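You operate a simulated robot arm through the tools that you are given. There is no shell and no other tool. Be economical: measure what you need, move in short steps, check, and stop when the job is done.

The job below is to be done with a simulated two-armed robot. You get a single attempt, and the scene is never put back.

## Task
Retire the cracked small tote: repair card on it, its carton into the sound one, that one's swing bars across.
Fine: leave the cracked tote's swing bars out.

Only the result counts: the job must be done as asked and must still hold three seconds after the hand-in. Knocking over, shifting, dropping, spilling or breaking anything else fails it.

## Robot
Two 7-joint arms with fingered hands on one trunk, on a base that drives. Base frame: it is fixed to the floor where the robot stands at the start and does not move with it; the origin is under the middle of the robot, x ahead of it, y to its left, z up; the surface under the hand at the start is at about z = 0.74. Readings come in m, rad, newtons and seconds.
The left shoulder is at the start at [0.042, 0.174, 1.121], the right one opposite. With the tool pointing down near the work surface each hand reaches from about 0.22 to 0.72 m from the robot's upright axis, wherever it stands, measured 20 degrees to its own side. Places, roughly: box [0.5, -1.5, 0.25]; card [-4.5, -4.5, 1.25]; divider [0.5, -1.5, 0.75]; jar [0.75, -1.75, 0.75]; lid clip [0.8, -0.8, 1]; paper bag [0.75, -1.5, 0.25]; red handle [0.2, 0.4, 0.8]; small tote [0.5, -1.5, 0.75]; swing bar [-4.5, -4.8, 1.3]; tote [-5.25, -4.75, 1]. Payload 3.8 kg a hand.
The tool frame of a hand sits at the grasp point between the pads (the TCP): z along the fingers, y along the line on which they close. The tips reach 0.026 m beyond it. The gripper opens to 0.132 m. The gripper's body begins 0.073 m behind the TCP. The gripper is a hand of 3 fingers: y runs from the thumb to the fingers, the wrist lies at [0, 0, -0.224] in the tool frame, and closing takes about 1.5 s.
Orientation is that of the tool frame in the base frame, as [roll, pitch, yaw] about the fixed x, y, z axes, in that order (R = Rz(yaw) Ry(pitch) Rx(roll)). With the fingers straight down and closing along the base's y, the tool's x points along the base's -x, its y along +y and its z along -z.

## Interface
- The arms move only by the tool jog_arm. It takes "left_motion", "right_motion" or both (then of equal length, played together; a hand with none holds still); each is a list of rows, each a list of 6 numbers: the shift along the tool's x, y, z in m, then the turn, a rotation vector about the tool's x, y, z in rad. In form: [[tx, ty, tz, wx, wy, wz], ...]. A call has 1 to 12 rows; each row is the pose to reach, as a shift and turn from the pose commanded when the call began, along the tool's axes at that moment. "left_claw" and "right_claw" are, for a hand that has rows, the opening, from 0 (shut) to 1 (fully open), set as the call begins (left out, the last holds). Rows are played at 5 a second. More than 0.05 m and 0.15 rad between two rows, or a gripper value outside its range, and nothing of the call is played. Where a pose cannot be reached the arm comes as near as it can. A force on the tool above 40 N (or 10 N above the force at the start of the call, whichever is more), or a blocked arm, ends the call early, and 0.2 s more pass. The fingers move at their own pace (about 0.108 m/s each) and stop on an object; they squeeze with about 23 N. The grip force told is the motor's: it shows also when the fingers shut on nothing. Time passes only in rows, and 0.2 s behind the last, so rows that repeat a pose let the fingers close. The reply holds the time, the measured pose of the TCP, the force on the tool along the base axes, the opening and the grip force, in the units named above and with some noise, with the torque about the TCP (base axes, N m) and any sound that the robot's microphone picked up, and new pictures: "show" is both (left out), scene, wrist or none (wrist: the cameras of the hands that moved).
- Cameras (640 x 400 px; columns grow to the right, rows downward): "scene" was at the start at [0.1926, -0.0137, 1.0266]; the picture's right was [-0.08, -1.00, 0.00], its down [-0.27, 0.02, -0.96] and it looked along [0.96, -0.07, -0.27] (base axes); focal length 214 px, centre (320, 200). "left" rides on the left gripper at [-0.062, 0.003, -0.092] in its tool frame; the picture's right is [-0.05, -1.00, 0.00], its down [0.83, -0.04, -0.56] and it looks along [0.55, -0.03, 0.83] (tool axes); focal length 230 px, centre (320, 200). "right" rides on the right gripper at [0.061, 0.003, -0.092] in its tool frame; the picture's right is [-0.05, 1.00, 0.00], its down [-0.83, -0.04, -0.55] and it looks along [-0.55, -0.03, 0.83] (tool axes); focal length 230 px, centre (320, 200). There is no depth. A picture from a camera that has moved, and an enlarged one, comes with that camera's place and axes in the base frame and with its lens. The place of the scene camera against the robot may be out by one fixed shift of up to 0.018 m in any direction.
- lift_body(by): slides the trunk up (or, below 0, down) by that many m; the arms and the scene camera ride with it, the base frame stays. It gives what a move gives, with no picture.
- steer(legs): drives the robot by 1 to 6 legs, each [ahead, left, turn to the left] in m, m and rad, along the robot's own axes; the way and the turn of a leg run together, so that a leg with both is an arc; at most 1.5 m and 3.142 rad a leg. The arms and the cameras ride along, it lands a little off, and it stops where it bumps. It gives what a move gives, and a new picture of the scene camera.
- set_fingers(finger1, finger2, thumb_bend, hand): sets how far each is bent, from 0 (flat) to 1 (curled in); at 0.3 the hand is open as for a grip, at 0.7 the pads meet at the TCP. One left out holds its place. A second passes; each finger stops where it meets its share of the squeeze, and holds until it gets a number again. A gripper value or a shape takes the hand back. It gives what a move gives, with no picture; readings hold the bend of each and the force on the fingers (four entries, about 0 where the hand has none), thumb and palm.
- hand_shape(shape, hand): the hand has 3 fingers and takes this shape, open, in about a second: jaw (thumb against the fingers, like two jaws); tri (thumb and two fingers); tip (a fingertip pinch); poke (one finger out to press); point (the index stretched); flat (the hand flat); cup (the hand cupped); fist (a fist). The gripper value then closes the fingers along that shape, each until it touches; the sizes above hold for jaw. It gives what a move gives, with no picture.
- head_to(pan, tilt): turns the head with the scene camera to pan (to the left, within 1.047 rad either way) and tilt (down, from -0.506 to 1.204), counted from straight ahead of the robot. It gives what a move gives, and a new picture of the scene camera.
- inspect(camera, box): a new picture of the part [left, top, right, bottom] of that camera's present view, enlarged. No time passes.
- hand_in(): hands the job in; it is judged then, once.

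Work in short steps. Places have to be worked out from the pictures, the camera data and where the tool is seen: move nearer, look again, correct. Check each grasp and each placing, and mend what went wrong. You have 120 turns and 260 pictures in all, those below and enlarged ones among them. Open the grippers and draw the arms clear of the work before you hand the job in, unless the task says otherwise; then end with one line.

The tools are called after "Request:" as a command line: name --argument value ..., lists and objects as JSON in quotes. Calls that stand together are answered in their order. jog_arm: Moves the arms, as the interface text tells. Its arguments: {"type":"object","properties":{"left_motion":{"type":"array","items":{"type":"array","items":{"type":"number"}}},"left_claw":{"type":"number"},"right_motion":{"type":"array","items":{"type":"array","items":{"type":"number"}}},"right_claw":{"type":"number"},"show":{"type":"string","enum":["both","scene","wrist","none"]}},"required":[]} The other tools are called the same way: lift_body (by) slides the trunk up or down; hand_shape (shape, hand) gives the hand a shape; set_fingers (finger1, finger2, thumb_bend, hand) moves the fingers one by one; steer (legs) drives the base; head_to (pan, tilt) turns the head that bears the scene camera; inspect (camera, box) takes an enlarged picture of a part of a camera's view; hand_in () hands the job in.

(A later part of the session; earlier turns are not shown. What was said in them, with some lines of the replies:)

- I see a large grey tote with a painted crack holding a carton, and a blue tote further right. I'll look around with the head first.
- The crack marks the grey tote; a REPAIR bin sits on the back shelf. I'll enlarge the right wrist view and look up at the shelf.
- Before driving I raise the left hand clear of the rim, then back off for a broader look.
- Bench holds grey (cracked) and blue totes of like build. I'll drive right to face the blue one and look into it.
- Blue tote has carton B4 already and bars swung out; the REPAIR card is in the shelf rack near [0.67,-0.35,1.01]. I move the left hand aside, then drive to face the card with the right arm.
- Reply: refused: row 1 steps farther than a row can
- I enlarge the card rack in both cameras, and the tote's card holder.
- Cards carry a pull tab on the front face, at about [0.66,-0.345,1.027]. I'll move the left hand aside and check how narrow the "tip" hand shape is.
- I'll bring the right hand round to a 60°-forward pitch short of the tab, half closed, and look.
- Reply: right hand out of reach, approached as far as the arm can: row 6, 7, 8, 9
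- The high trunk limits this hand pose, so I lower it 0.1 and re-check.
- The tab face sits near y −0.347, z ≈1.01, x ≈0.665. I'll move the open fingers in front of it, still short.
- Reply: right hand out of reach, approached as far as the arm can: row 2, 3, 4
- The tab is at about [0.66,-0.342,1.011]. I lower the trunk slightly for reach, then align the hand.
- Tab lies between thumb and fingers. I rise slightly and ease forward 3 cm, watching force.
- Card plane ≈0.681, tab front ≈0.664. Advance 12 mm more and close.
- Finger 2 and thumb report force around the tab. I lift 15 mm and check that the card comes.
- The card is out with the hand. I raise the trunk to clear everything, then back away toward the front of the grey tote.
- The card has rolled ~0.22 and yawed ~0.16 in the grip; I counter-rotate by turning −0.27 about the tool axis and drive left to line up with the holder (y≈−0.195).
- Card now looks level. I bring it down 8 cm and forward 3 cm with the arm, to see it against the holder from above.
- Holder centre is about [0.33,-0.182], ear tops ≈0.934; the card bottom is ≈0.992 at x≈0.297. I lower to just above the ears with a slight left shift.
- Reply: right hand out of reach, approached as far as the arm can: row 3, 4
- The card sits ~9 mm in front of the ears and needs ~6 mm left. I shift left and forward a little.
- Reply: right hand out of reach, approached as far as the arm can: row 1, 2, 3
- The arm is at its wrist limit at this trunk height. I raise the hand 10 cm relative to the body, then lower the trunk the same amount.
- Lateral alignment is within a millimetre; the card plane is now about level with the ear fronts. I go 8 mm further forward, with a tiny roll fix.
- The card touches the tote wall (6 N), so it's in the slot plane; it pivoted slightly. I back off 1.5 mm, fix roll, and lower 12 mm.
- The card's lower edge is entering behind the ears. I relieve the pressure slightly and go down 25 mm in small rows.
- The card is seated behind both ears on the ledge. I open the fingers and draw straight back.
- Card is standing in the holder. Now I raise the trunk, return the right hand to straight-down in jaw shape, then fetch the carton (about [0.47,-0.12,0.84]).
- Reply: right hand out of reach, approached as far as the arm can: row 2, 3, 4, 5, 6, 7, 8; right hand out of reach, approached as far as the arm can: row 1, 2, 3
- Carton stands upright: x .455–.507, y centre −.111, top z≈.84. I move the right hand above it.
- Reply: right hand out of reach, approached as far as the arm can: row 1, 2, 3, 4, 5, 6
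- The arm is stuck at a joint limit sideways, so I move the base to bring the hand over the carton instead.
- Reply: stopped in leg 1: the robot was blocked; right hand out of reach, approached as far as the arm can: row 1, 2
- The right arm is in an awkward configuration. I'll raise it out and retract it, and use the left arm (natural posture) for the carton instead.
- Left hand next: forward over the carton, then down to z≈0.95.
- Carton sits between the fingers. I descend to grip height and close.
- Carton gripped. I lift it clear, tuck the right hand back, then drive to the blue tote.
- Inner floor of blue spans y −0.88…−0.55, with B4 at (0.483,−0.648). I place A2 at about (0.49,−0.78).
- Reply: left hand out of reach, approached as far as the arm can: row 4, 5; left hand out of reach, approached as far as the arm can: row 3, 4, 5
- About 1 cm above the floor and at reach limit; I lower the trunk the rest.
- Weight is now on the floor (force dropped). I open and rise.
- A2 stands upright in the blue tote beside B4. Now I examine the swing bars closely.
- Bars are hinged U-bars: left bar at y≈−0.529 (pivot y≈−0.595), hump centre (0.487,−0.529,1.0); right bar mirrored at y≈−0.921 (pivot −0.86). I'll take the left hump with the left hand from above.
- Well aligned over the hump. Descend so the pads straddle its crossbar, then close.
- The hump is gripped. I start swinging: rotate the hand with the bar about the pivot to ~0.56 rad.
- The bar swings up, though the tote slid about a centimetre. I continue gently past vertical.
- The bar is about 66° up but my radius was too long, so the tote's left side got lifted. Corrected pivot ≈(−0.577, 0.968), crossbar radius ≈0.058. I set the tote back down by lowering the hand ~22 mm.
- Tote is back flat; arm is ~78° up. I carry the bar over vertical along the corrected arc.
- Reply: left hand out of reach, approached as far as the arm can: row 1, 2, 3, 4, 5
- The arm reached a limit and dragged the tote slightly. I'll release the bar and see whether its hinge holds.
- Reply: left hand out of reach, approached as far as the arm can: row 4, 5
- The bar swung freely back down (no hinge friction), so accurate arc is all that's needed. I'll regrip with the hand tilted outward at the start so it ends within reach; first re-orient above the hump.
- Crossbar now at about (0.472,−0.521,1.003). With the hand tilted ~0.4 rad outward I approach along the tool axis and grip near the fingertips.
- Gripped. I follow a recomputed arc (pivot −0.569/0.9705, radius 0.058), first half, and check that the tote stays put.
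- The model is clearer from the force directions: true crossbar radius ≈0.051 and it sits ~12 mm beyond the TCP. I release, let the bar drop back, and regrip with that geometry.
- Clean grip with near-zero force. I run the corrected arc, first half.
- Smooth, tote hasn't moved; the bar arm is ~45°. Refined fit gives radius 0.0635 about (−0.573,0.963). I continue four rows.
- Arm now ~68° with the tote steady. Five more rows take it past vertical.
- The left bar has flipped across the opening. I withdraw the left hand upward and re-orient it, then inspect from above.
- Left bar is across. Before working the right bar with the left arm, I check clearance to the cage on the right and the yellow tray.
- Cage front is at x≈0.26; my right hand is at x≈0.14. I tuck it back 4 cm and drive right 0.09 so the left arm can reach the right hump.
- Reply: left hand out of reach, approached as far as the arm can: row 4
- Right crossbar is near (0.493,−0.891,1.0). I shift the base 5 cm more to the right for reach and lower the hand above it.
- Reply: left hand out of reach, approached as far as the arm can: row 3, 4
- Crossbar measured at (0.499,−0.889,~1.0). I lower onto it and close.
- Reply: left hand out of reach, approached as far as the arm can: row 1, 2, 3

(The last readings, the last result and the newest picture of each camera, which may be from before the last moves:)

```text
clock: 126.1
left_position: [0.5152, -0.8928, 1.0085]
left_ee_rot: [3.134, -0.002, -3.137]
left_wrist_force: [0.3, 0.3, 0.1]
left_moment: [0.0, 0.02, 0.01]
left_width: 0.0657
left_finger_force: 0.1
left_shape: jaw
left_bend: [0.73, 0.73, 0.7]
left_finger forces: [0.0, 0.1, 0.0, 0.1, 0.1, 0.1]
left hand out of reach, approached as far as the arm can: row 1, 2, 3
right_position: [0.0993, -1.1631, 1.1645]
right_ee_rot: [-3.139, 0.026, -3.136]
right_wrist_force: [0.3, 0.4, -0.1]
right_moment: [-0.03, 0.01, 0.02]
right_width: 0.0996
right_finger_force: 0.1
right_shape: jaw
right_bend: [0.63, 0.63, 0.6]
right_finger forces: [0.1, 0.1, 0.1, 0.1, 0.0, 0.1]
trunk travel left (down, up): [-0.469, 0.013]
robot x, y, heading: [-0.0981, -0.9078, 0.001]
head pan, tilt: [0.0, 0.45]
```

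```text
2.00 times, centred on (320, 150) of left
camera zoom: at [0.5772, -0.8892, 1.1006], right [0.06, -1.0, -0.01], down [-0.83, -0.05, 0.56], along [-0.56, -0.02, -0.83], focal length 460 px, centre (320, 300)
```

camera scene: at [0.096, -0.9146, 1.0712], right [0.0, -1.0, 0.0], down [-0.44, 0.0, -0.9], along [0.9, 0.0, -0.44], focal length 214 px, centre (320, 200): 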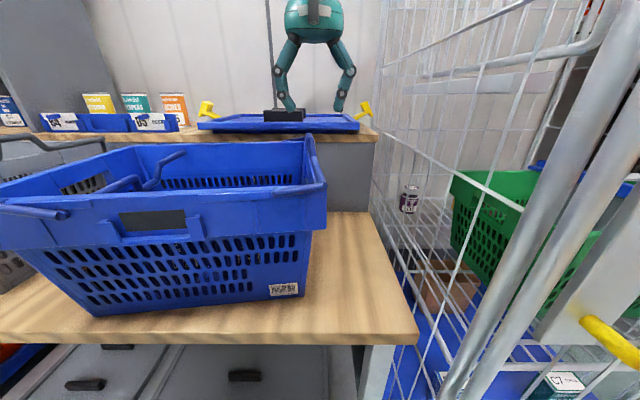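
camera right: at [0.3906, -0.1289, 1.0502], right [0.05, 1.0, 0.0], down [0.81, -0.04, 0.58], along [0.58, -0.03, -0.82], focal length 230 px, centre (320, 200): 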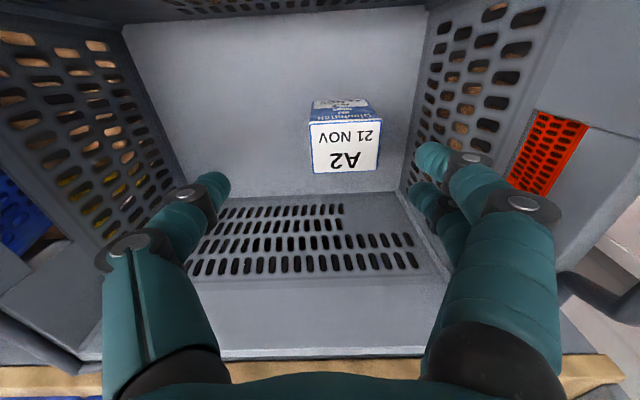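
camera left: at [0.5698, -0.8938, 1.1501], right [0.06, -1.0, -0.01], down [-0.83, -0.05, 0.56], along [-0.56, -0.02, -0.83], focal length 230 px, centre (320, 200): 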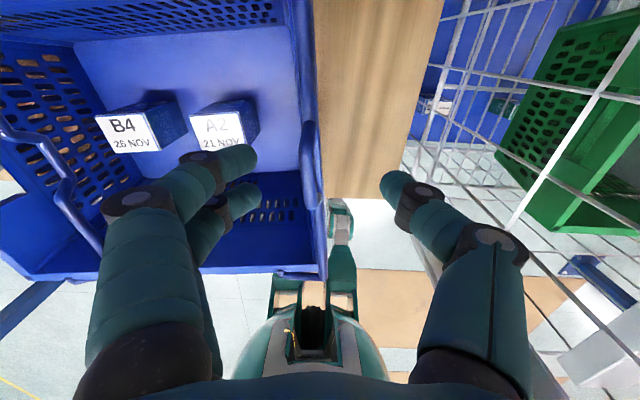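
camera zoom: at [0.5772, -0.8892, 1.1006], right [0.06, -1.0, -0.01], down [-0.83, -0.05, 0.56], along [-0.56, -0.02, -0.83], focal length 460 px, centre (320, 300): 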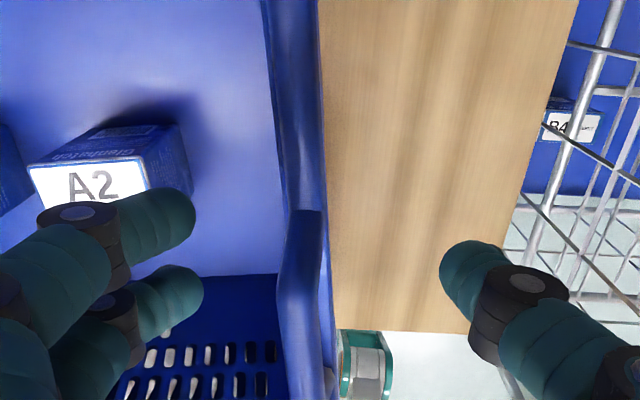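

The arm pins x at 0.515; I nudge the base back 14 mm, then close.

Request:
steer --legs '[[-0.015, 0.003, 0]]'

Request:
jog_arm --left_motion '[[0, 0, 0, 0, 0, 0], [0, 0, 0, 0, 0, 0], [0, 0, 0, 0, 0, 0], [0, 0, 0, 0, 0, 0], [0, 0, 0, 0, 0, 0]]' --left_claw 0 --show "wrist"

Request:
inspect --camera "scene" --box '[240, 60, 400, 200]'

```text
clock: 126.8
left_position: [0.4993, -0.889, 1.0079]
left_ee_rot: [3.134, -0.004, -3.135]
left_wrist_force: [0.6, 0.1, -0.7]
left_moment: [0.0, 0.01, -0.02]
left_width: 0.0655
left_finger_force: 0.1
left_shape: jaw
left_bend: [0.73, 0.73, 0.7]
left_finger forces: [0.0, 0.0, 0.0, 0.0, 0.0, 0.1]
right_position: [0.0844, -1.1607, 1.1648]
right_ee_rot: [-3.139, 0.025, -3.134]
right_wrist_force: [0.1, 0.1, -0.2]
right_moment: [-0.03, 0.06, -0.04]
right_width: 0.0993
right_finger_force: 0.1
right_shape: jaw
right_bend: [0.63, 0.63, 0.6]
right_finger forces: [0.0, 0.1, 0.1, 0.1, 0.0, 0.0]
trunk travel left (down, up): [-0.469, 0.013]
robot x, y, heading: [-0.1163, -0.9018, 0.004]
head pan, tilt: [0.0, 0.45]
camera scene: at [0.0822, -0.9119, 1.0708], right [0.0, -1.0, 0.0], down [-0.44, 0.0, -0.9], along [0.9, 0.0, -0.44], focal length 214 px, centre (320, 200)
```

scene: 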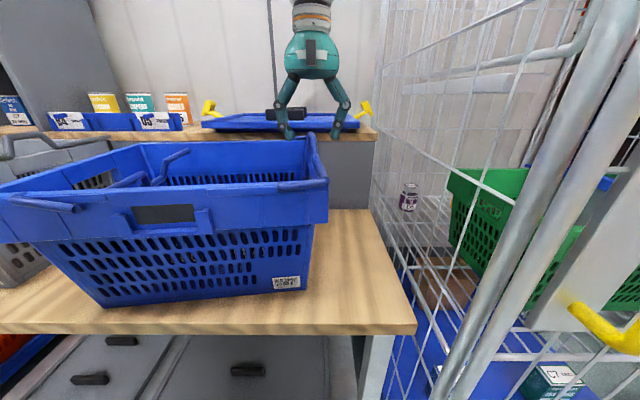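

```text
clock: 128.0
left_position: [0.4991, -0.8893, 1.0082]
left_ee_rot: [3.133, -0.003, -3.137]
left_wrist_force: [1.8, 0.7, 0.1]
left_moment: [0.0, -0.05, -0.01]
left_width: 0.0068
left_finger_force: 23.6
left_shape: jaw
left_bend: [0.72, 0.72, 0.7]
left_finger forces: [10.0, 10.2, 0.0, 0.1, 19.8, 0.0]
right_position: [0.0839, -1.1591, 1.1645]
right_ee_rot: [-3.139, 0.025, -3.136]
right_wrist_force: [0.5, -0.3, -0.1]
right_moment: [-0.03, -0.01, 0.01]
right_width: 0.0992
right_finger_force: 0.0
right_shape: jaw
right_bend: [0.63, 0.63, 0.6]
right_finger forces: [0.1, 0.0, 0.1, 0.0, 0.1, 0.0]
trunk travel left (down, up): [-0.469, 0.013]
robot x, y, heading: [-0.1173, -0.9104, 0.001]
head pan, tilt: [0.0, 0.45]
camera left: at [0.5623, -0.886, 1.1008], right [0.06, -1.0, -0.01], down [-0.83, -0.05, 0.56], along [-0.56, -0.02, -0.83], focal length 230 px, centre (320, 200)
```

left: 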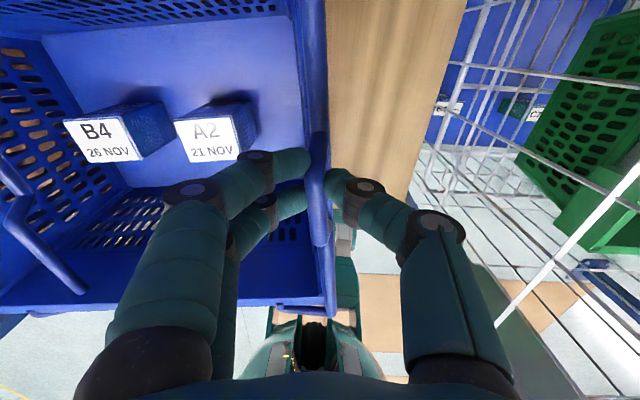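

```text
2.86 times, centred on (320, 130) of scene
camera zoom: at [0.0812, -0.9117, 1.0712], right [0.0, -1.0, 0.0], down [-0.44, 0.0, -0.9], along [0.9, 0.0, -0.44], focal length 613 px, centre (320, 400)
```

zoom: 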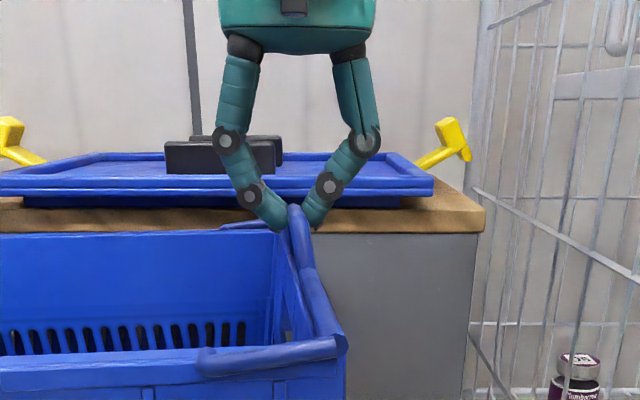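

Good grip, negligible force. I swing this bar in the mirrored arc, rotating the hand with it; first six rows.

Request:
jog_arm --left_motion '[[0, 0.0068, -0.0067, 0.14, 0, 0], [0, 0.0146, -0.0123, 0.28, 0, 0], [0, 0.023, -0.0167, 0.42, 0, 0], [0, 0.032, -0.0201, 0.56, 0, 0], [0, 0.0413, -0.022, 0.7, 0, 0], [0, 0.0508, -0.0227, 0.84, 0, 0]]' --show "scene"

Request:
inspect --camera "scene" --box '[200, 60, 360, 200]'

```text
clock: 129.4
left_position: [0.5432, -0.8366, 1.0295]
left_ee_rot: [-2.308, -0.002, -3.137]
left_wrist_force: [1.0, -0.6, -0.6]
left_moment: [0.01, -0.01, 0.0]
left_width: 0.0027
left_finger_force: 23.3
left_shape: jaw
left_bend: [0.74, 0.73, 0.75]
left_finger forces: [0.1, 0.0, 0.0, 0.0, 0.1, 0.0]
left hand out of reach, approached as far as the arm can: row 1, 2, 3, 4, 5, 6
right_position: [0.0831, -1.1589, 1.1641]
right_ee_rot: [-3.139, 0.028, -3.136]
right_wrist_force: [0.2, 0.8, 0.3]
right_moment: [0.01, 0.02, 0.02]
right_width: 0.099
right_finger_force: 0.0
right_shape: jaw
right_bend: [0.63, 0.63, 0.6]
right_finger forces: [0.0, 0.1, 0.1, 0.0, 0.0, 0.0]
trunk travel left (down, up): [-0.469, 0.013]
robot x, y, heading: [-0.1134, -0.908, 0.002]
head pan, tilt: [0.0, 0.45]
camera scene: at [0.0822, -0.9107, 1.0709], right [0.0, -1.0, 0.0], down [-0.44, 0.0, -0.9], along [0.9, 0.0, -0.44], focal length 214 px, centre (320, 200)
```

scene: 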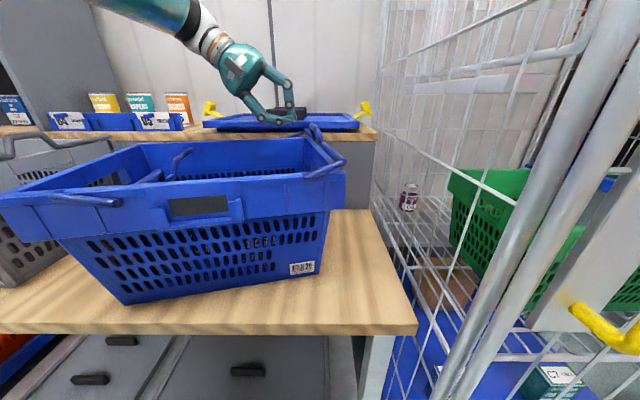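

```text
2.86 times, centred on (280, 130) of scene
camera zoom: at [0.0822, -0.9107, 1.0709], right [0.0, -1.0, 0.0], down [-0.44, 0.0, -0.9], along [0.9, 0.0, -0.44], focal length 613 px, centre (434, 400)
```

zoom: 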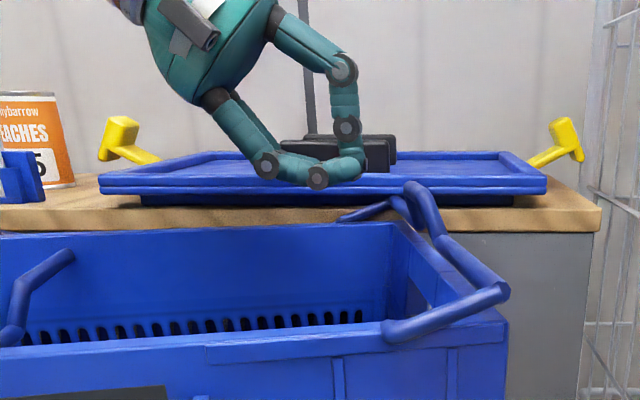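

The grip slipped when the arm hit its reach limit, and the tote yawed. I withdraw, then shift the base further right and back for a better posture.

Request:
jog_arm --left_motion '[[0, 0, 0, 0, 0, 0], [0, -0.02, -0.02, 0, 0, 0], [0, -0.045, -0.045, -0.14, 0, 0], [0, -0.074, -0.0673, -0.28, 0, 0], [0, -0.074, -0.0673, -0.42, 0, 0], [0, -0.074, -0.0673, -0.56, 0, 0], [0, -0.074, -0.0673, -0.7, 0, 0], [0, -0.074, -0.0673, -0.83, 0, 0]]' --left_claw 0.5 --show "none"

Request:
steer --legs '[[-0.05, 0, 0], [0, -0.1, 0]]'

Request:
jog_arm --left_motion '[[0, 0, 0, 0, 0, 0]]' --show "wrist"

```text
clock: 131.2
left_position: [0.487, -0.8129, 1.1083]
left_ee_rot: [-3.141, -0.002, -3.136]
left_wrist_force: [-0.5, -0.1, -0.6]
left_moment: [-0.02, 0.01, 0.01]
left_width: 0.0659
left_finger_force: 0.0
left_shape: jaw
left_bend: [0.73, 0.73, 0.7]
left_finger forces: [0.0, 0.0, 0.1, 0.0, 0.1, 0.0]
left hand out of reach, approached as far as the arm can: row 3, 4, 5, 6, 7, 8
right_position: [0.0851, -1.1572, 1.1648]
right_ee_rot: [-3.135, 0.025, -3.136]
right_wrist_force: [0.3, 0.7, -0.6]
right_moment: [-0.06, -0.01, -0.01]
right_width: 0.0991
right_finger_force: 0.0
right_shape: jaw
right_bend: [0.63, 0.63, 0.6]
right_finger forces: [0.0, 0.1, 0.0, 0.0, 0.0, 0.0]
trunk travel left (down, up): [-0.469, 0.013]
robot x, y, heading: [-0.1174, -0.9032, 0.008]
head pan, tilt: [0.0, 0.45]
```

```text
clock: 133.3
left_position: [0.4366, -0.9158, 1.1095]
left_ee_rot: [-3.14, 0.0, -3.139]
left_wrist_force: [0.5, -0.9, -0.2]
left_moment: [0.02, -0.02, 0.02]
left_width: 0.0659
left_finger_force: 0.1
left_shape: jaw
left_bend: [0.73, 0.73, 0.7]
left_finger forces: [0.0, 0.0, 0.0, 0.1, 0.1, 0.1]
right_position: [0.0327, -1.2602, 1.1652]
right_ee_rot: [-3.139, 0.029, -3.138]
right_wrist_force: [-0.6, -0.8, 0.4]
right_moment: [0.02, 0.03, -0.01]
right_width: 0.0992
right_finger_force: 0.1
right_shape: jaw
right_bend: [0.63, 0.63, 0.6]
right_finger forces: [0.0, 0.1, 0.0, 0.0, 0.0, 0.1]
trunk travel left (down, up): [-0.469, 0.013]
robot x, y, heading: [-0.1676, -1.0022, 0.003]
head pan, tilt: [0.0, 0.45]
camera scene: at [0.0299, -1.0118, 1.0713], right [0.0, -1.0, 0.0], down [-0.44, 0.0, -0.9], along [0.9, 0.0, -0.44], focal length 214 px, centre (320, 200)
```

scene: 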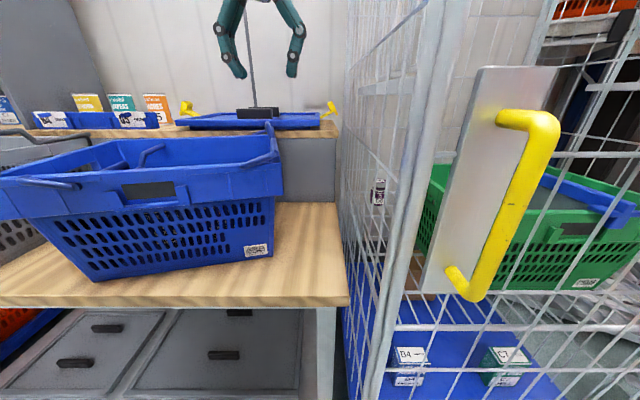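

```text
clock: 133.7
left_position: [0.4371, -0.9147, 1.1103]
left_ee_rot: [-3.14, -0.003, -3.138]
left_wrist_force: [0.3, 0.2, -1.1]
left_moment: [-0.01, 0.0, -0.02]
left_width: 0.0657
left_finger_force: 0.2
left_shape: jaw
left_bend: [0.73, 0.73, 0.7]
left_finger forces: [0.1, 0.0, 0.1, 0.0, 0.0, 0.1]
right_position: [0.0319, -1.26, 1.1643]
right_ee_rot: [-3.14, 0.025, -3.136]
right_wrist_force: [0.8, -0.3, -0.7]
right_moment: [-0.02, 0.0, -0.01]
right_width: 0.0992
right_finger_force: 0.1
right_shape: jaw
right_bend: [0.63, 0.63, 0.6]
right_finger forces: [0.0, 0.0, 0.0, 0.0, 0.0, 0.1]
trunk travel left (down, up): [-0.469, 0.013]
robot x, y, heading: [-0.166, -1.0087, 0.005]
head pan, tilt: [0.0, 0.45]
camera left: at [0.4999, -0.9112, 1.202], right [0.06, -1.0, 0.0], down [-0.83, -0.04, 0.56], along [-0.56, -0.03, -0.83], focal length 230 px, centre (320, 200)
```

left: 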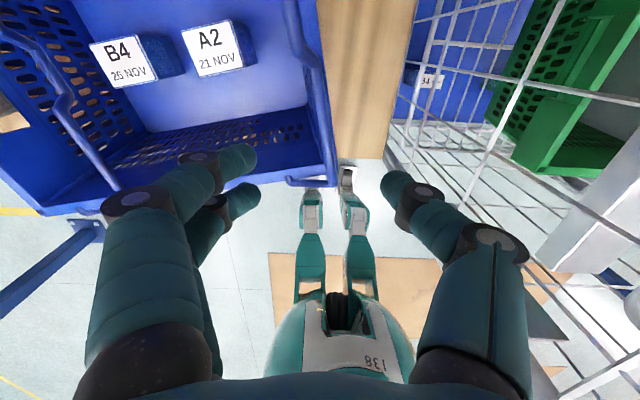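

Request:
jog_arm --left_motion '[[-0.04, 0.01, 0, 0, 0, 0], [-0.08, 0.03, 0, 0, 0, 0]]' --show "none"

Request:
inspect --camera "left" --box '[160, 0, 480, 250]'

Request:
inspect --camera "scene" --box '[200, 80, 360, 220]'

```text
clock: 134.3
left_position: [0.4644, -0.8952, 1.1081]
left_ee_rot: [-3.137, -0.003, -3.141]
left_wrist_force: [0.7, 0.7, 0.1]
left_moment: [0.0, 0.01, 0.0]
left_width: 0.0659
left_finger_force: 0.1
left_shape: jaw
left_bend: [0.73, 0.73, 0.7]
left_finger forces: [0.0, 0.0, 0.0, 0.0, 0.0, 0.1]
left hand out of reach, approached as far as the arm can: row 1, 2
right_position: [0.0317, -1.2595, 1.165]
right_ee_rot: [-3.137, 0.028, -3.137]
right_wrist_force: [0.2, 0.7, 0.2]
right_moment: [0.0, -0.01, 0.0]
right_width: 0.0991
right_finger_force: 0.1
right_shape: jaw
right_bend: [0.63, 0.63, 0.6]
right_finger forces: [0.0, 0.1, 0.1, 0.0, 0.1, 0.1]
trunk travel left (down, up): [-0.469, 0.013]
robot x, y, heading: [-0.1638, -1.0059, 0.003]
head pan, tilt: [0.0, 0.45]
```

```text
1.60 times, centred on (320, 125) of left
camera zoom: at [0.5263, -0.8909, 1.1997], right [0.05, -1.0, 0.0], down [-0.83, -0.04, 0.56], along [-0.56, -0.03, -0.83], focal length 368 px, centre (320, 320)
```

zoom: 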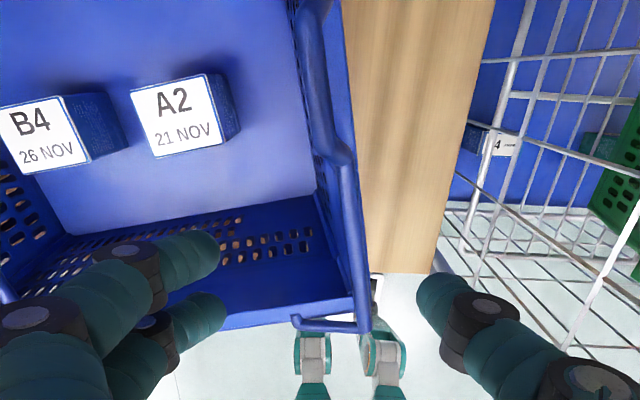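

```text
2.86 times, centred on (280, 150) of scene
camera zoom: at [0.0299, -1.0105, 1.0713], right [0.0, -1.0, 0.0], down [-0.44, 0.0, -0.9], along [0.9, 0.0, -0.44], focal length 613 px, centre (434, 343)
```

zoom: 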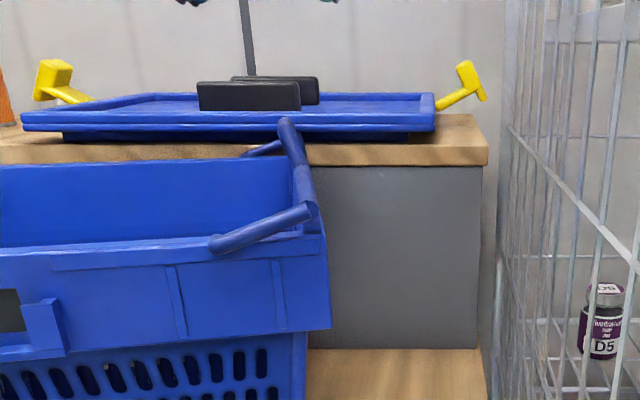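

I reposition the base a bit forward/right (rel. reach like the successful left bar) and plan a translation-only swing, since the thumb sits on the outer side and fits between the hump legs.

Request:
steer --legs '[[0.115, -0.03, 0]]'

Request:
jog_arm --left_motion '[[0.02, 0.015, 0, 0, 0, 0], [0.04, 0.03, 0, 0, 0, 0], [0.06, 0.035, 0.03, 0, 0, 0], [0.06, 0.035, 0.045, 0, 0, 0]]'

Request:
inspect --camera "left" --box '[160, 0, 480, 250]'

Request:
inspect --camera "scene" --box '[180, 60, 340, 200]'

```text
clock: 135.5
left_position: [0.5795, -0.9267, 1.1086]
left_ee_rot: [-3.139, 0.0, -3.141]
left_wrist_force: [1.1, 0.3, -0.9]
left_moment: [-0.02, -0.01, 0.02]
left_width: 0.0659
left_finger_force: 0.1
left_shape: jaw
left_bend: [0.73, 0.73, 0.7]
left_finger forces: [0.0, 0.1, 0.0, 0.0, 0.0, 0.0]
right_position: [0.1461, -1.2895, 1.1642]
right_ee_rot: [-3.139, 0.028, -3.139]
right_wrist_force: [0.7, 0.5, 0.9]
right_moment: [-0.03, 0.01, 0.0]
right_width: 0.0992
right_finger_force: 0.0
right_shape: jaw
right_bend: [0.63, 0.63, 0.6]
right_finger forces: [0.0, 0.0, 0.0, 0.0, 0.0, 0.0]
trunk travel left (down, up): [-0.469, 0.013]
robot x, y, heading: [-0.0546, -1.0319, 0.002]
head pan, tilt: [0.0, 0.45]
camera scene: at [0.1443, -1.0409, 1.0715], right [0.0, -1.0, 0.0], down [-0.43, 0.0, -0.9], along [0.9, 0.0, -0.43], focal length 214 px, centre (320, 200)
```

scene: 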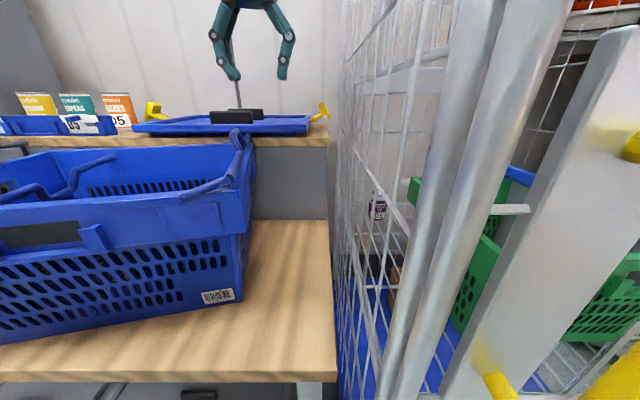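

```text
clock: 136.5
left_position: [0.5181, -0.8916, 1.0632]
left_ee_rot: [-3.141, -0.002, -3.138]
left_wrist_force: [0.5, -0.2, 0.7]
left_moment: [0.0, 0.02, -0.02]
left_width: 0.0657
left_finger_force: 0.1
left_shape: jaw
left_bend: [0.73, 0.73, 0.7]
left_finger forces: [0.0, 0.0, 0.0, 0.1, 0.0, 0.1]
right_position: [0.1466, -1.2906, 1.1644]
right_ee_rot: [-3.138, 0.028, -3.139]
right_wrist_force: [0.0, 0.0, -0.2]
right_moment: [0.02, -0.04, 0.0]
right_width: 0.0993
right_finger_force: 0.0
right_shape: jaw
right_bend: [0.63, 0.63, 0.6]
right_finger forces: [0.0, 0.0, 0.1, 0.1, 0.0, 0.0]
trunk travel left (down, up): [-0.469, 0.013]
robot x, y, heading: [-0.0494, -1.0376, -0.006]
head pan, tilt: [0.0, 0.45]
camera scene: at [0.1446, -1.0413, 1.0713], right [0.0, -1.0, 0.0], down [-0.44, 0.0, -0.9], along [0.9, 0.0, -0.44], focal length 214 px, centre (320, 200)
camera left: at [0.5807, -0.888, 1.1553], right [0.05, -1.0, 0.0], down [-0.83, -0.04, 0.56], along [-0.56, -0.03, -0.83], focal length 230 px, centre (320, 200)
```

scene: 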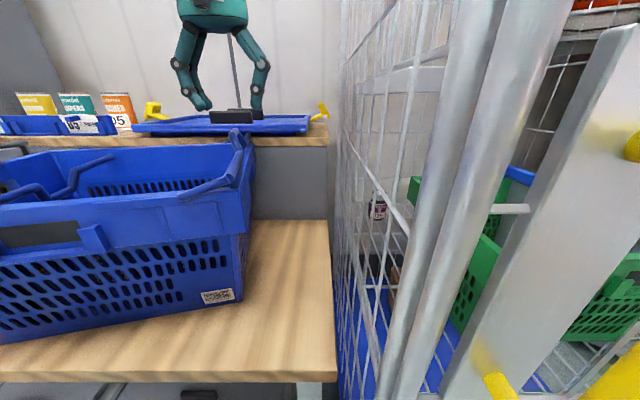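
left: 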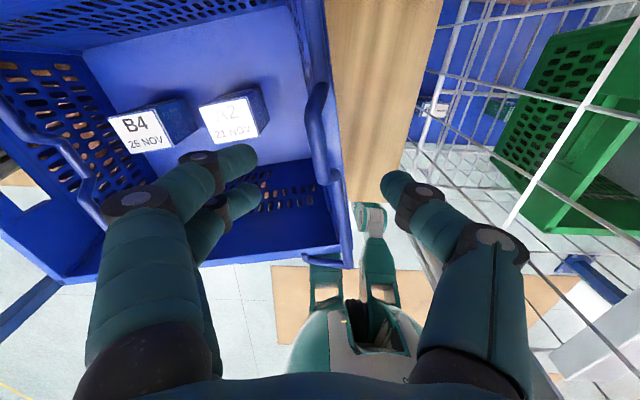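

```text
1.60 times, centred on (320, 125) of left
camera zoom: at [0.5807, -0.888, 1.1553], right [0.05, -1.0, 0.0], down [-0.83, -0.04, 0.56], along [-0.56, -0.03, -0.83], focal length 368 px, centre (320, 320)
```

zoom: 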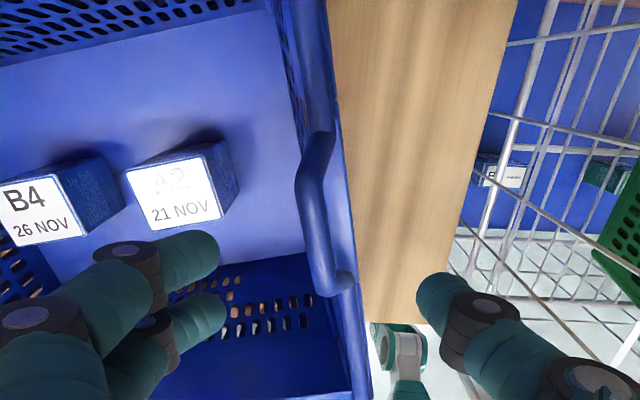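

```text
2.86 times, centred on (260, 130) of scene
camera zoom: at [0.1446, -1.0413, 1.0713], right [0.0, -1.0, 0.0], down [-0.44, 0.0, -0.9], along [0.9, 0.0, -0.44], focal length 613 px, centre (491, 400)
```

zoom: 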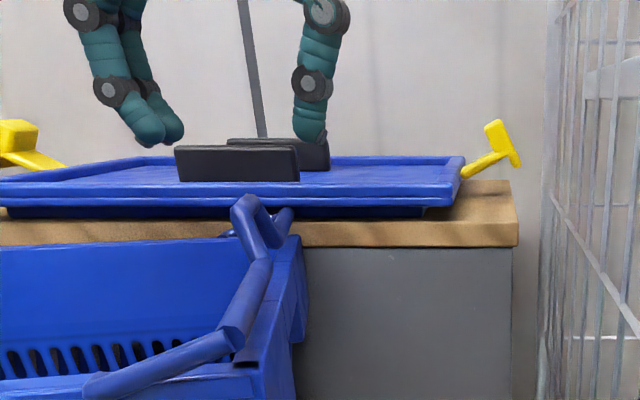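

Reach is fine here. The bar now sits slightly raised with crossbar ≈(0.527,−0.889,1.012), tote yawed ~0.23. I align hand yaw, grip, and then gently pull toward me to straighten the tote.

Request:
jog_arm --left_motion '[[-0.004, 0.002, 0.005, 0, 0, -0.1], [-0.007, 0.003, 0.015, 0, 0, -0.2], [-0.007, 0.003, 0.041, 0, 0, -0.2]]' --left_claw 0.5 --show "none"

Request:
jog_arm --left_motion '[[0, 0, 0, 0, 0, 0], [0, 0, 0, 0, 0, 0], [0, 0, 0, 0, 0, 0], [0, 0, 0, 0, 0, 0], [0, 0, 0, 0, 0, 0]]' --left_claw 0 --show "wrist"

Request:
inspect --camera "scene" --box '[180, 60, 340, 200]'

```text
clock: 137.3
left_position: [0.5265, -0.888, 1.0229]
left_ee_rot: [-3.139, -0.001, -2.937]
left_wrist_force: [0.5, 0.2, 0.1]
left_moment: [-0.03, 0.0, 0.05]
left_width: 0.0657
left_finger_force: 0.0
left_shape: jaw
left_bend: [0.73, 0.73, 0.7]
left_finger forces: [0.0, 0.0, 0.0, 0.0, 0.2, 0.1]
right_position: [0.1467, -1.2887, 1.1651]
right_ee_rot: [-3.138, 0.026, -3.139]
right_wrist_force: [0.5, -1.0, 0.1]
right_moment: [-0.02, 0.01, -0.02]
right_width: 0.0993
right_finger_force: 0.0
right_shape: jaw
right_bend: [0.63, 0.63, 0.6]
right_finger forces: [0.0, 0.0, 0.0, 0.1, 0.0, 0.0]
trunk travel left (down, up): [-0.469, 0.013]
robot x, y, heading: [-0.0452, -1.0375, 0.004]
head pan, tilt: [0.0, 0.45]
```

```text
clock: 138.5
left_position: [0.5255, -0.8883, 1.0244]
left_ee_rot: [-3.139, -0.001, -2.94]
left_wrist_force: [-0.9, -0.2, 1.2]
left_moment: [-0.01, -0.02, 0.02]
left_width: 0.0058
left_finger_force: 22.8
left_shape: jaw
left_bend: [0.71, 0.71, 0.7]
left_finger forces: [9.6, 9.5, 0.0, 0.1, 19.1, 0.0]
right_position: [0.1462, -1.2895, 1.1649]
right_ee_rot: [-3.138, 0.028, -3.141]
right_wrist_force: [0.6, 0.3, 0.0]
right_moment: [-0.03, -0.01, 0.0]
right_width: 0.0991
right_finger_force: 0.2
right_shape: jaw
right_bend: [0.63, 0.63, 0.6]
right_finger forces: [0.0, 0.0, 0.1, 0.1, 0.0, 0.0]
trunk travel left (down, up): [-0.469, 0.013]
robot x, y, heading: [-0.0561, -1.0344, 0.002]
head pan, tilt: [0.0, 0.45]
camera left: at [0.5859, -0.8726, 1.1147], right [0.25, -0.97, 0.0], down [-0.8, -0.21, 0.56], along [-0.54, -0.14, -0.83], focal length 230 px, centre (320, 200)
```

left: 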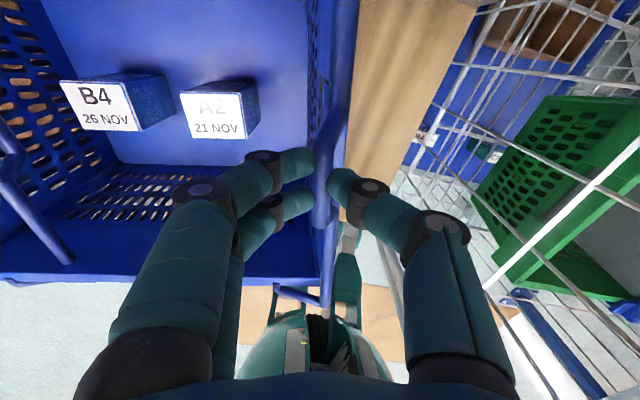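

```text
2.86 times, centred on (260, 130) of scene
camera zoom: at [0.1446, -1.0409, 1.0713], right [0.0, -1.0, 0.0], down [-0.44, 0.0, -0.9], along [0.9, 0.0, -0.44], focal length 613 px, centre (491, 400)
```

zoom: 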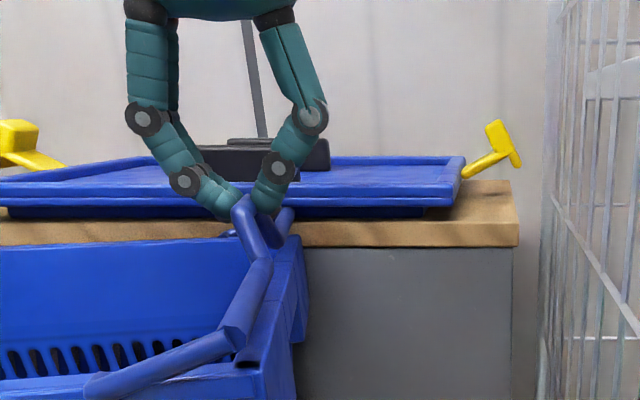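

Good grip. Pull ~45 mm toward me while turning the hand yaw back, to straighten the tote.

Request:
jog_arm --left_motion '[[0.0088, 0.0018, 0, 0, 0, 0.034], [0.0176, 0.0036, 0, 0, 0, 0.068], [0.0265, 0.0054, 0, 0, 0, 0.102], [0.0353, 0.0072, 0, 0, 0, 0.136], [0.0441, 0.009, 0, 0, 0, 0.17]]' --show "scene"

Request:
inspect --camera "scene" --box '[160, 60, 320, 200]'

```text
clock: 139.7
left_position: [0.4802, -0.8875, 1.023]
left_ee_rot: [-3.139, 0.001, -3.111]
left_wrist_force: [2.8, -1.3, 1.1]
left_moment: [-0.05, -0.08, 0.11]
left_width: 0.0055
left_finger_force: 22.9
left_shape: jaw
left_bend: [0.71, 0.71, 0.7]
left_finger forces: [10.6, 8.1, 0.0, 0.0, 21.3, 0.1]
right_position: [0.1457, -1.2907, 1.1661]
right_ee_rot: [-3.138, 0.026, -3.141]
right_wrist_force: [-0.8, 0.2, 1.0]
right_moment: [0.01, -0.02, 0.03]
right_width: 0.0991
right_finger_force: 0.0
right_shape: jaw
right_bend: [0.63, 0.63, 0.6]
right_finger forces: [0.1, 0.1, 0.1, 0.1, 0.1, 0.0]
trunk travel left (down, up): [-0.469, 0.013]
robot x, y, heading: [-0.0533, -1.0339, -0.002]
head pan, tilt: [0.0, 0.45]
camera scene: at [0.1449, -1.0411, 1.0713], right [0.0, -1.0, 0.0], down [-0.44, 0.0, -0.9], along [0.9, 0.0, -0.44], focal length 214 px, centre (320, 200)
```

scene: 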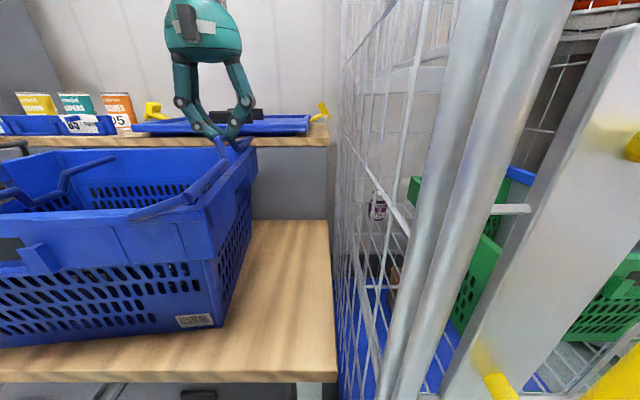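

```text
2.86 times, centred on (240, 130) of scene
camera zoom: at [0.1449, -1.0411, 1.0713], right [0.0, -1.0, 0.0], down [-0.44, 0.0, -0.9], along [0.9, 0.0, -0.44], focal length 613 px, centre (549, 400)
```

zoom: 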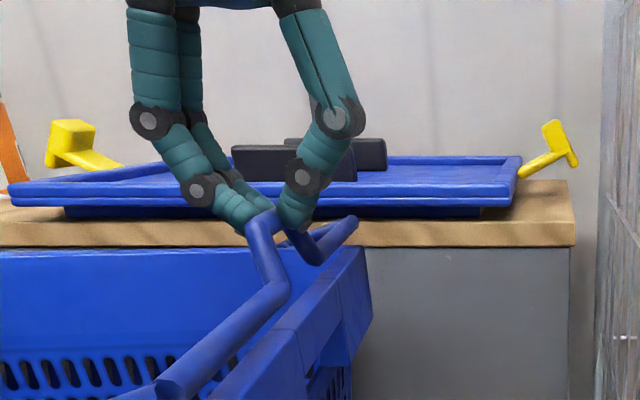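

Tote is nearly square again and the bar arm ~21° up. I swing along the arc with little hand rotation, five rows.

Request:
jog_arm --left_motion '[[0, 0.0086, -0.0044, 0.06, 0, 0], [0, 0.0178, -0.0075, 0.12, 0, 0], [0, 0.0273, -0.0093, 0.18, 0, 0], [0, 0.037, -0.0097, 0.24, 0, 0], [0, 0.0467, -0.0087, 0.3, 0, 0]]' --show "scene"

Request:
inspect --camera "scene" --box '[120, 60, 280, 220]'

```text
clock: 140.9
left_position: [0.4763, -0.8437, 1.0385]
left_ee_rot: [-2.836, 0.008, -3.11]
left_wrist_force: [-4.9, -4.1, 28.6]
left_moment: [-0.47, 0.08, 0.02]
left_width: 0.0086
left_finger_force: 23.0
left_shape: jaw
left_bend: [0.7, 0.7, 0.73]
left_finger forces: [11.1, 10.2, 0.0, 0.1, 44.1, 0.0]
right_position: [0.1434, -1.2897, 1.1659]
right_ee_rot: [-3.138, 0.031, -3.14]
right_wrist_force: [-0.8, 0.2, -0.7]
right_moment: [0.01, -0.03, -0.01]
right_width: 0.0992
right_finger_force: 0.1
right_shape: jaw
right_bend: [0.63, 0.63, 0.6]
right_finger forces: [0.0, 0.1, 0.1, 0.0, 0.0, 0.1]
trunk travel left (down, up): [-0.469, 0.013]
robot x, y, heading: [-0.0504, -1.0356, -0.002]
head pan, tilt: [0.0, 0.45]
camera scene: at [0.142, -1.0415, 1.0724], right [0.0, -1.0, 0.0], down [-0.43, 0.0, -0.9], along [0.9, 0.0, -0.43], focal length 214 px, centre (320, 200)
```

scene: 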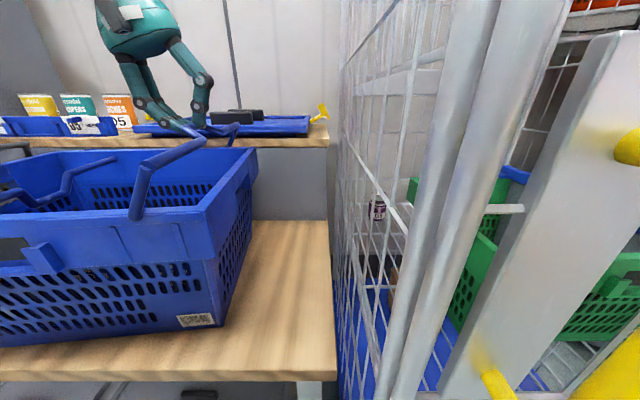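

```text
2.50 times, centred on (200, 140) of scene
camera zoom: at [0.142, -1.0415, 1.0724], right [0.0, -1.0, 0.0], down [-0.43, 0.0, -0.9], along [0.9, 0.0, -0.43], focal length 536 px, centre (620, 350)
```

zoom: 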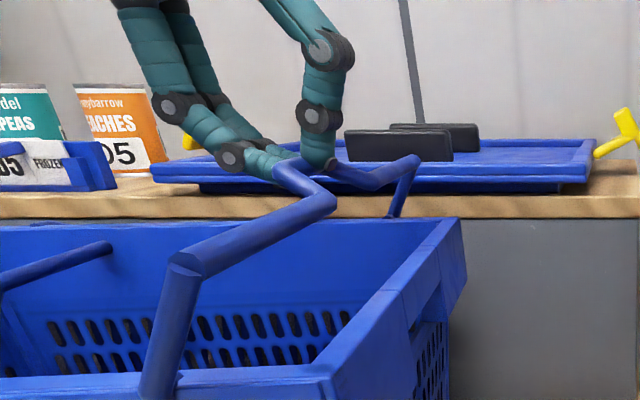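

The bar arm is ~60–65° up; the hand was ~7 mm low. I relieve that and carry on over the top with a larger radius.

Request:
jog_arm --left_motion '[[0, 0.0015, -0.0066, 0.08, 0, 0], [0, 0.0156, -0.0062, 0.12, 0, 0], [0, 0.0239, -0.0046, 0.18, 0, 0], [0, 0.0331, -0.0015, 0.25, 0, 0], [0, 0.0406, 0.0021, 0.3, 0, 0], [0, 0.0487, 0.0073, 0.35, 0, 0]]' --show "scene"

Request:
inspect --camera "scene" --box '[100, 60, 280, 240]'

```text
clock: 142.3
left_position: [0.477, -0.7962, 1.0072]
left_ee_rot: [-2.489, -0.005, -3.111]
left_wrist_force: [-3.5, 1.6, 2.4]
left_moment: [-0.02, 0.08, -0.02]
left_width: 0.0055
left_finger_force: 22.9
left_shape: jaw
left_bend: [0.66, 0.66, 0.74]
left_finger forces: [10.5, 9.4, 0.1, 0.1, 25.2, 0.0]
right_position: [0.1468, -1.2882, 1.1643]
right_ee_rot: [-3.137, 0.027, -3.14]
right_wrist_force: [-0.2, 0.1, 0.3]
right_moment: [0.0, 0.0, -0.02]
right_width: 0.0995
right_finger_force: 0.0
right_shape: jaw
right_bend: [0.63, 0.63, 0.6]
right_finger forces: [0.1, 0.0, 0.1, 0.0, 0.0, 0.0]
trunk travel left (down, up): [-0.469, 0.013]
robot x, y, heading: [-0.0537, -1.0379, -0.001]
head pan, tilt: [0.0, 0.45]
camera scene: at [0.1443, -1.0404, 1.0711], right [0.0, -1.0, 0.0], down [-0.43, 0.0, -0.9], along [0.9, 0.0, -0.43], focal length 214 px, centre (320, 200)
```

scene: 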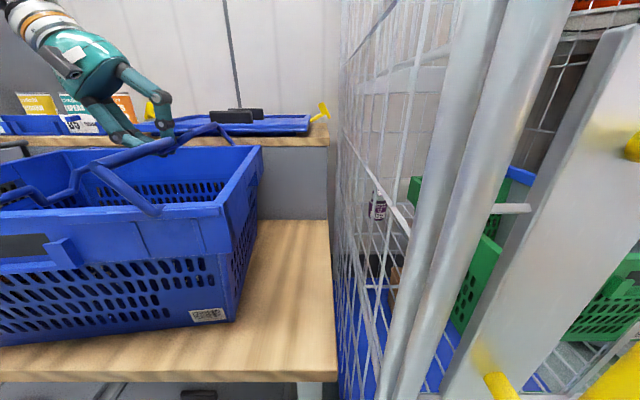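

```text
2.22 times, centred on (190, 150) of scene
camera zoom: at [0.1443, -1.0404, 1.0711], right [0.0, -1.0, 0.0], down [-0.43, 0.0, -0.9], along [0.9, 0.0, -0.43], focal length 477 px, centre (609, 311)
```

zoom: 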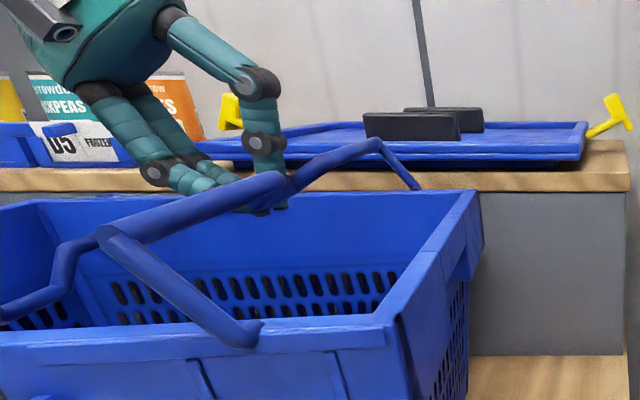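

The bar is well past vertical, leaning inward. I open the fingers and withdraw upward.

Request:
jog_arm --left_motion '[[0, 0, 0, 0, 0, 0], [0, 0, 0, 0, 0, 0], [0, 0, 0, 0, 0, 0], [0, 0, 0, 0, 0, 0], [0, 0, -0.03, 0, 0, 0], [0, -0.01, -0.07, 0, 0, 0], [0, -0.03, -0.11, -0.1, 0, 0], [0, -0.05, -0.15, -0.2, 0, 0]]' --left_claw 0.5

Request:
inspect --camera "scene" --box '[0, 100, 280, 280]'

```text
clock: 144.1
left_position: [0.4743, -0.7473, 1.1611]
left_ee_rot: [-2.691, -0.001, -3.11]
left_wrist_force: [0.0, -0.4, -0.9]
left_moment: [0.0, 0.02, 0.03]
left_width: 0.0657
left_finger_force: 0.1
left_shape: jaw
left_bend: [0.73, 0.73, 0.7]
left_finger forces: [0.1, 0.0, 0.0, 0.0, 0.0, 0.0]
right_position: [0.1451, -1.2907, 1.1642]
right_ee_rot: [-3.138, 0.027, -3.139]
right_wrist_force: [0.4, 0.0, 0.3]
right_moment: [0.01, -0.01, 0.0]
right_width: 0.0991
right_finger_force: 0.2
right_shape: jaw
right_bend: [0.63, 0.63, 0.6]
right_finger forces: [0.0, 0.0, 0.1, 0.1, 0.0, 0.0]
trunk travel left (down, up): [-0.469, 0.013]
robot x, y, heading: [-0.0517, -1.0352, -0.001]
head pan, tilt: [0.0, 0.45]
camera scene: at [0.1443, -1.0415, 1.0714], right [0.0, -1.0, 0.0], down [-0.43, 0.0, -0.9], along [0.9, 0.0, -0.43], focal length 214 px, centre (320, 200)
camera left: at [0.5354, -0.7026, 1.2424], right [0.08, -0.9, 0.43], down [-0.84, 0.18, 0.52], along [-0.54, -0.41, -0.74], focal length 230 px, centre (320, 200)
```

scene: 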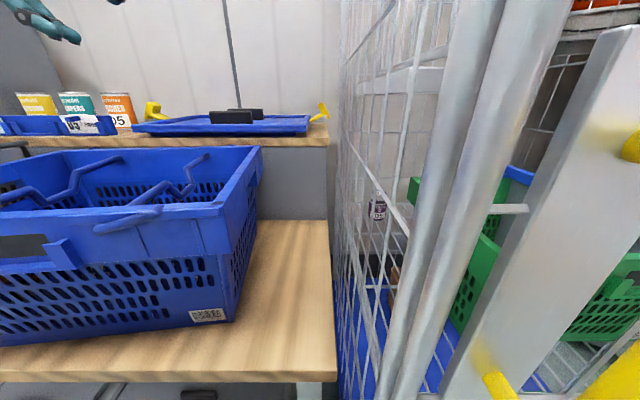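
left: 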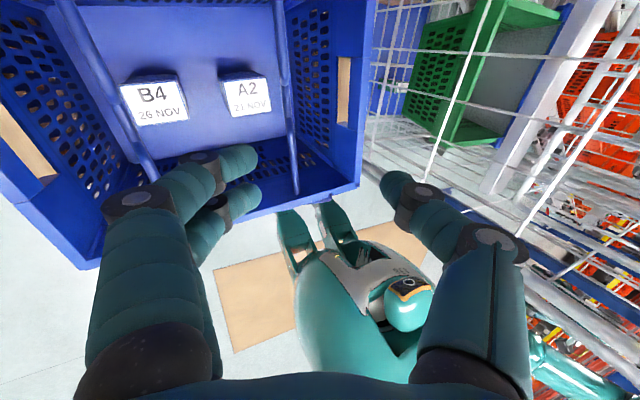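

```text
2.22 times, centred on (140, 190) of scene
camera zoom: at [0.1443, -1.0415, 1.0714], right [0.0, -1.0, 0.0], down [-0.43, 0.0, -0.9], along [0.9, 0.0, -0.43], focal length 477 px, centre (720, 222)
```

zoom: 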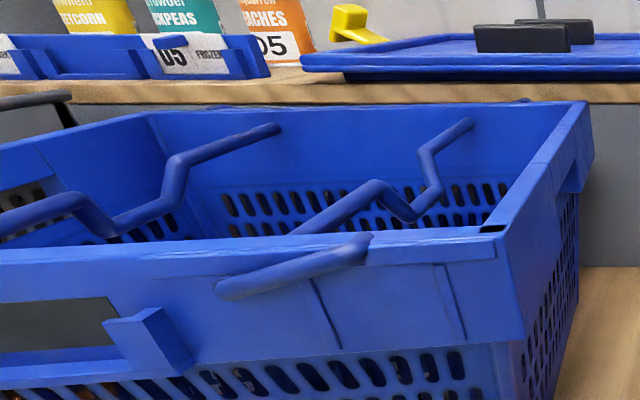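

Both bars are across and both cartons stand. I back away and check the whole bench, including card and yellow tray.

Request:
steer --legs '[[-0.3, 0, 0], [0, 0.45, 0]]'

Request:
inspect --camera "scene" --box '[160, 80, 480, 280]'

```text
clock: 150.1
left_position: [0.1707, -0.3138, 1.1605]
left_ee_rot: [-2.689, -0.004, -3.109]
left_wrist_force: [1.0, 0.4, 0.2]
left_moment: [-0.01, 0.03, -0.03]
left_width: 0.0654
left_finger_force: 0.0
left_shape: jaw
left_bend: [0.73, 0.73, 0.7]
left_finger forces: [0.0, 0.0, 0.1, 0.0, 0.1, 0.1]
right_position: [-0.1566, -0.856, 1.1645]
right_ee_rot: [-3.138, 0.029, -3.137]
right_wrist_force: [0.2, -0.4, 0.3]
right_moment: [0.01, 0.06, -0.02]
right_width: 0.0993
right_finger_force: 0.0
right_shape: jaw
right_bend: [0.63, 0.63, 0.6]
right_finger forces: [0.0, 0.0, 0.1, 0.0, 0.0, 0.0]
trunk travel left (down, up): [-0.469, 0.013]
robot x, y, heading: [-0.3578, -0.6001, 0.001]
head pan, tilt: [0.0, 0.45]
camera scene: at [-0.1593, -0.6082, 1.0713], right [0.0, -1.0, 0.0], down [-0.44, 0.0, -0.9], along [0.9, 0.0, -0.44], focal length 214 px, centre (320, 200)
```

scene: 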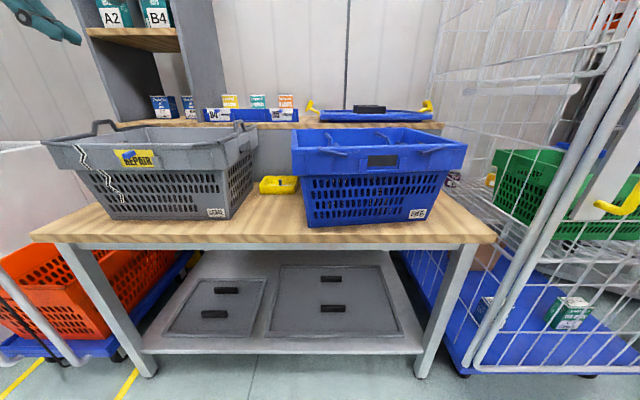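

```text
2.00 times, centred on (320, 180) of scene
camera zoom: at [-0.1593, -0.6082, 1.0713], right [0.0, -1.0, 0.0], down [-0.44, 0.0, -0.9], along [0.9, 0.0, -0.44], focal length 429 px, centre (320, 240)
```

zoom: 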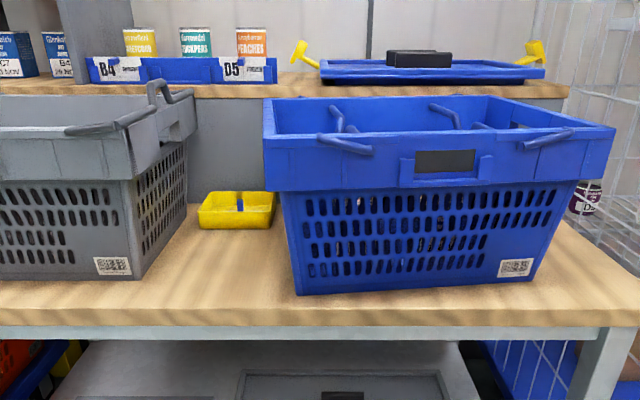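

Tray and grey tote are where they were; the blue tote sits nearly square. Final check on the card, opening both grippers.

Request:
jog_arm --left_motion '[[0, 0, 0, 0, 0, 0], [0, 0, 0, 0, 0, 0], [0, 0, 0, 0, 0, 0]]' --right_motion '[[0, 0, 0, 0, 0, 0], [0, 0, 0, 0, 0, 0], [0, 0, 0, 0, 0, 0]]' --left_claw 1 --right_claw 1 --show "none"

Request:
inspect --camera "scene" --box '[30, 100, 270, 240]'

```text
clock: 150.9
left_position: [0.1703, -0.3133, 1.1603]
left_ee_rot: [-2.689, -0.001, -3.108]
left_wrist_force: [0.8, -0.4, -0.3]
left_moment: [-0.01, 0.02, -0.02]
left_width: 0.1318
left_finger_force: 0.1
left_shape: jaw
left_bend: [0.3, 0.3, 0.3]
left_finger forces: [0.1, 0.0, 0.0, 0.0, 0.0, 0.1]
right_position: [-0.1581, -0.8568, 1.1643]
right_ee_rot: [-3.138, 0.026, -3.139]
right_wrist_force: [-0.3, 1.2, -0.8]
right_moment: [0.0, 0.01, 0.04]
right_width: 0.132
right_finger_force: 0.1
right_shape: jaw
right_bend: [0.3, 0.3, 0.3]
right_finger forces: [0.0, 0.0, 0.0, 0.0, 0.0, 0.1]
trunk travel left (down, up): [-0.469, 0.013]
robot x, y, heading: [-0.356, -0.604, 0.009]
head pan, tilt: [0.0, 0.45]
```

```text
2.67 times, centred on (150, 170) of scene
camera zoom: at [-0.1593, -0.6083, 1.0713], right [0.0, -1.0, 0.0], down [-0.44, 0.0, -0.9], along [0.9, 0.0, -0.44], focal length 572 px, centre (773, 280)
```

zoom: 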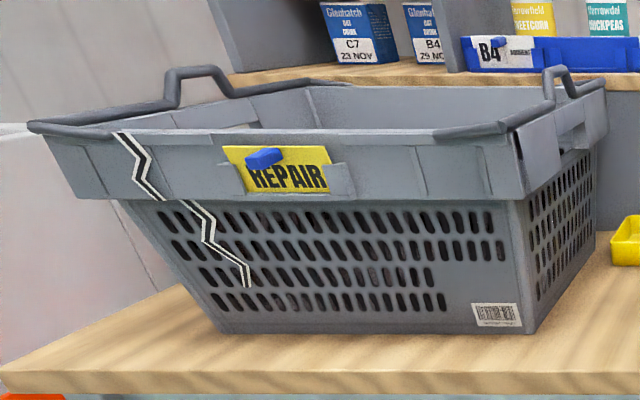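

The card is seated, the grey tote is empty with its bars still out, and the carton and both bars are done on the blue tote. Handing in.

Request:
hand_in

```text
The job is handed in.
```

The job is handed in, and no verdict came back: the REPAIR card is in the cracked grey tote's holder with that tote's bars left out. Its A2 carton stands in the blue tote, and both of the blue tote's swing bars are across; swinging them shifted the blue tote a centimetre or two on the bench.
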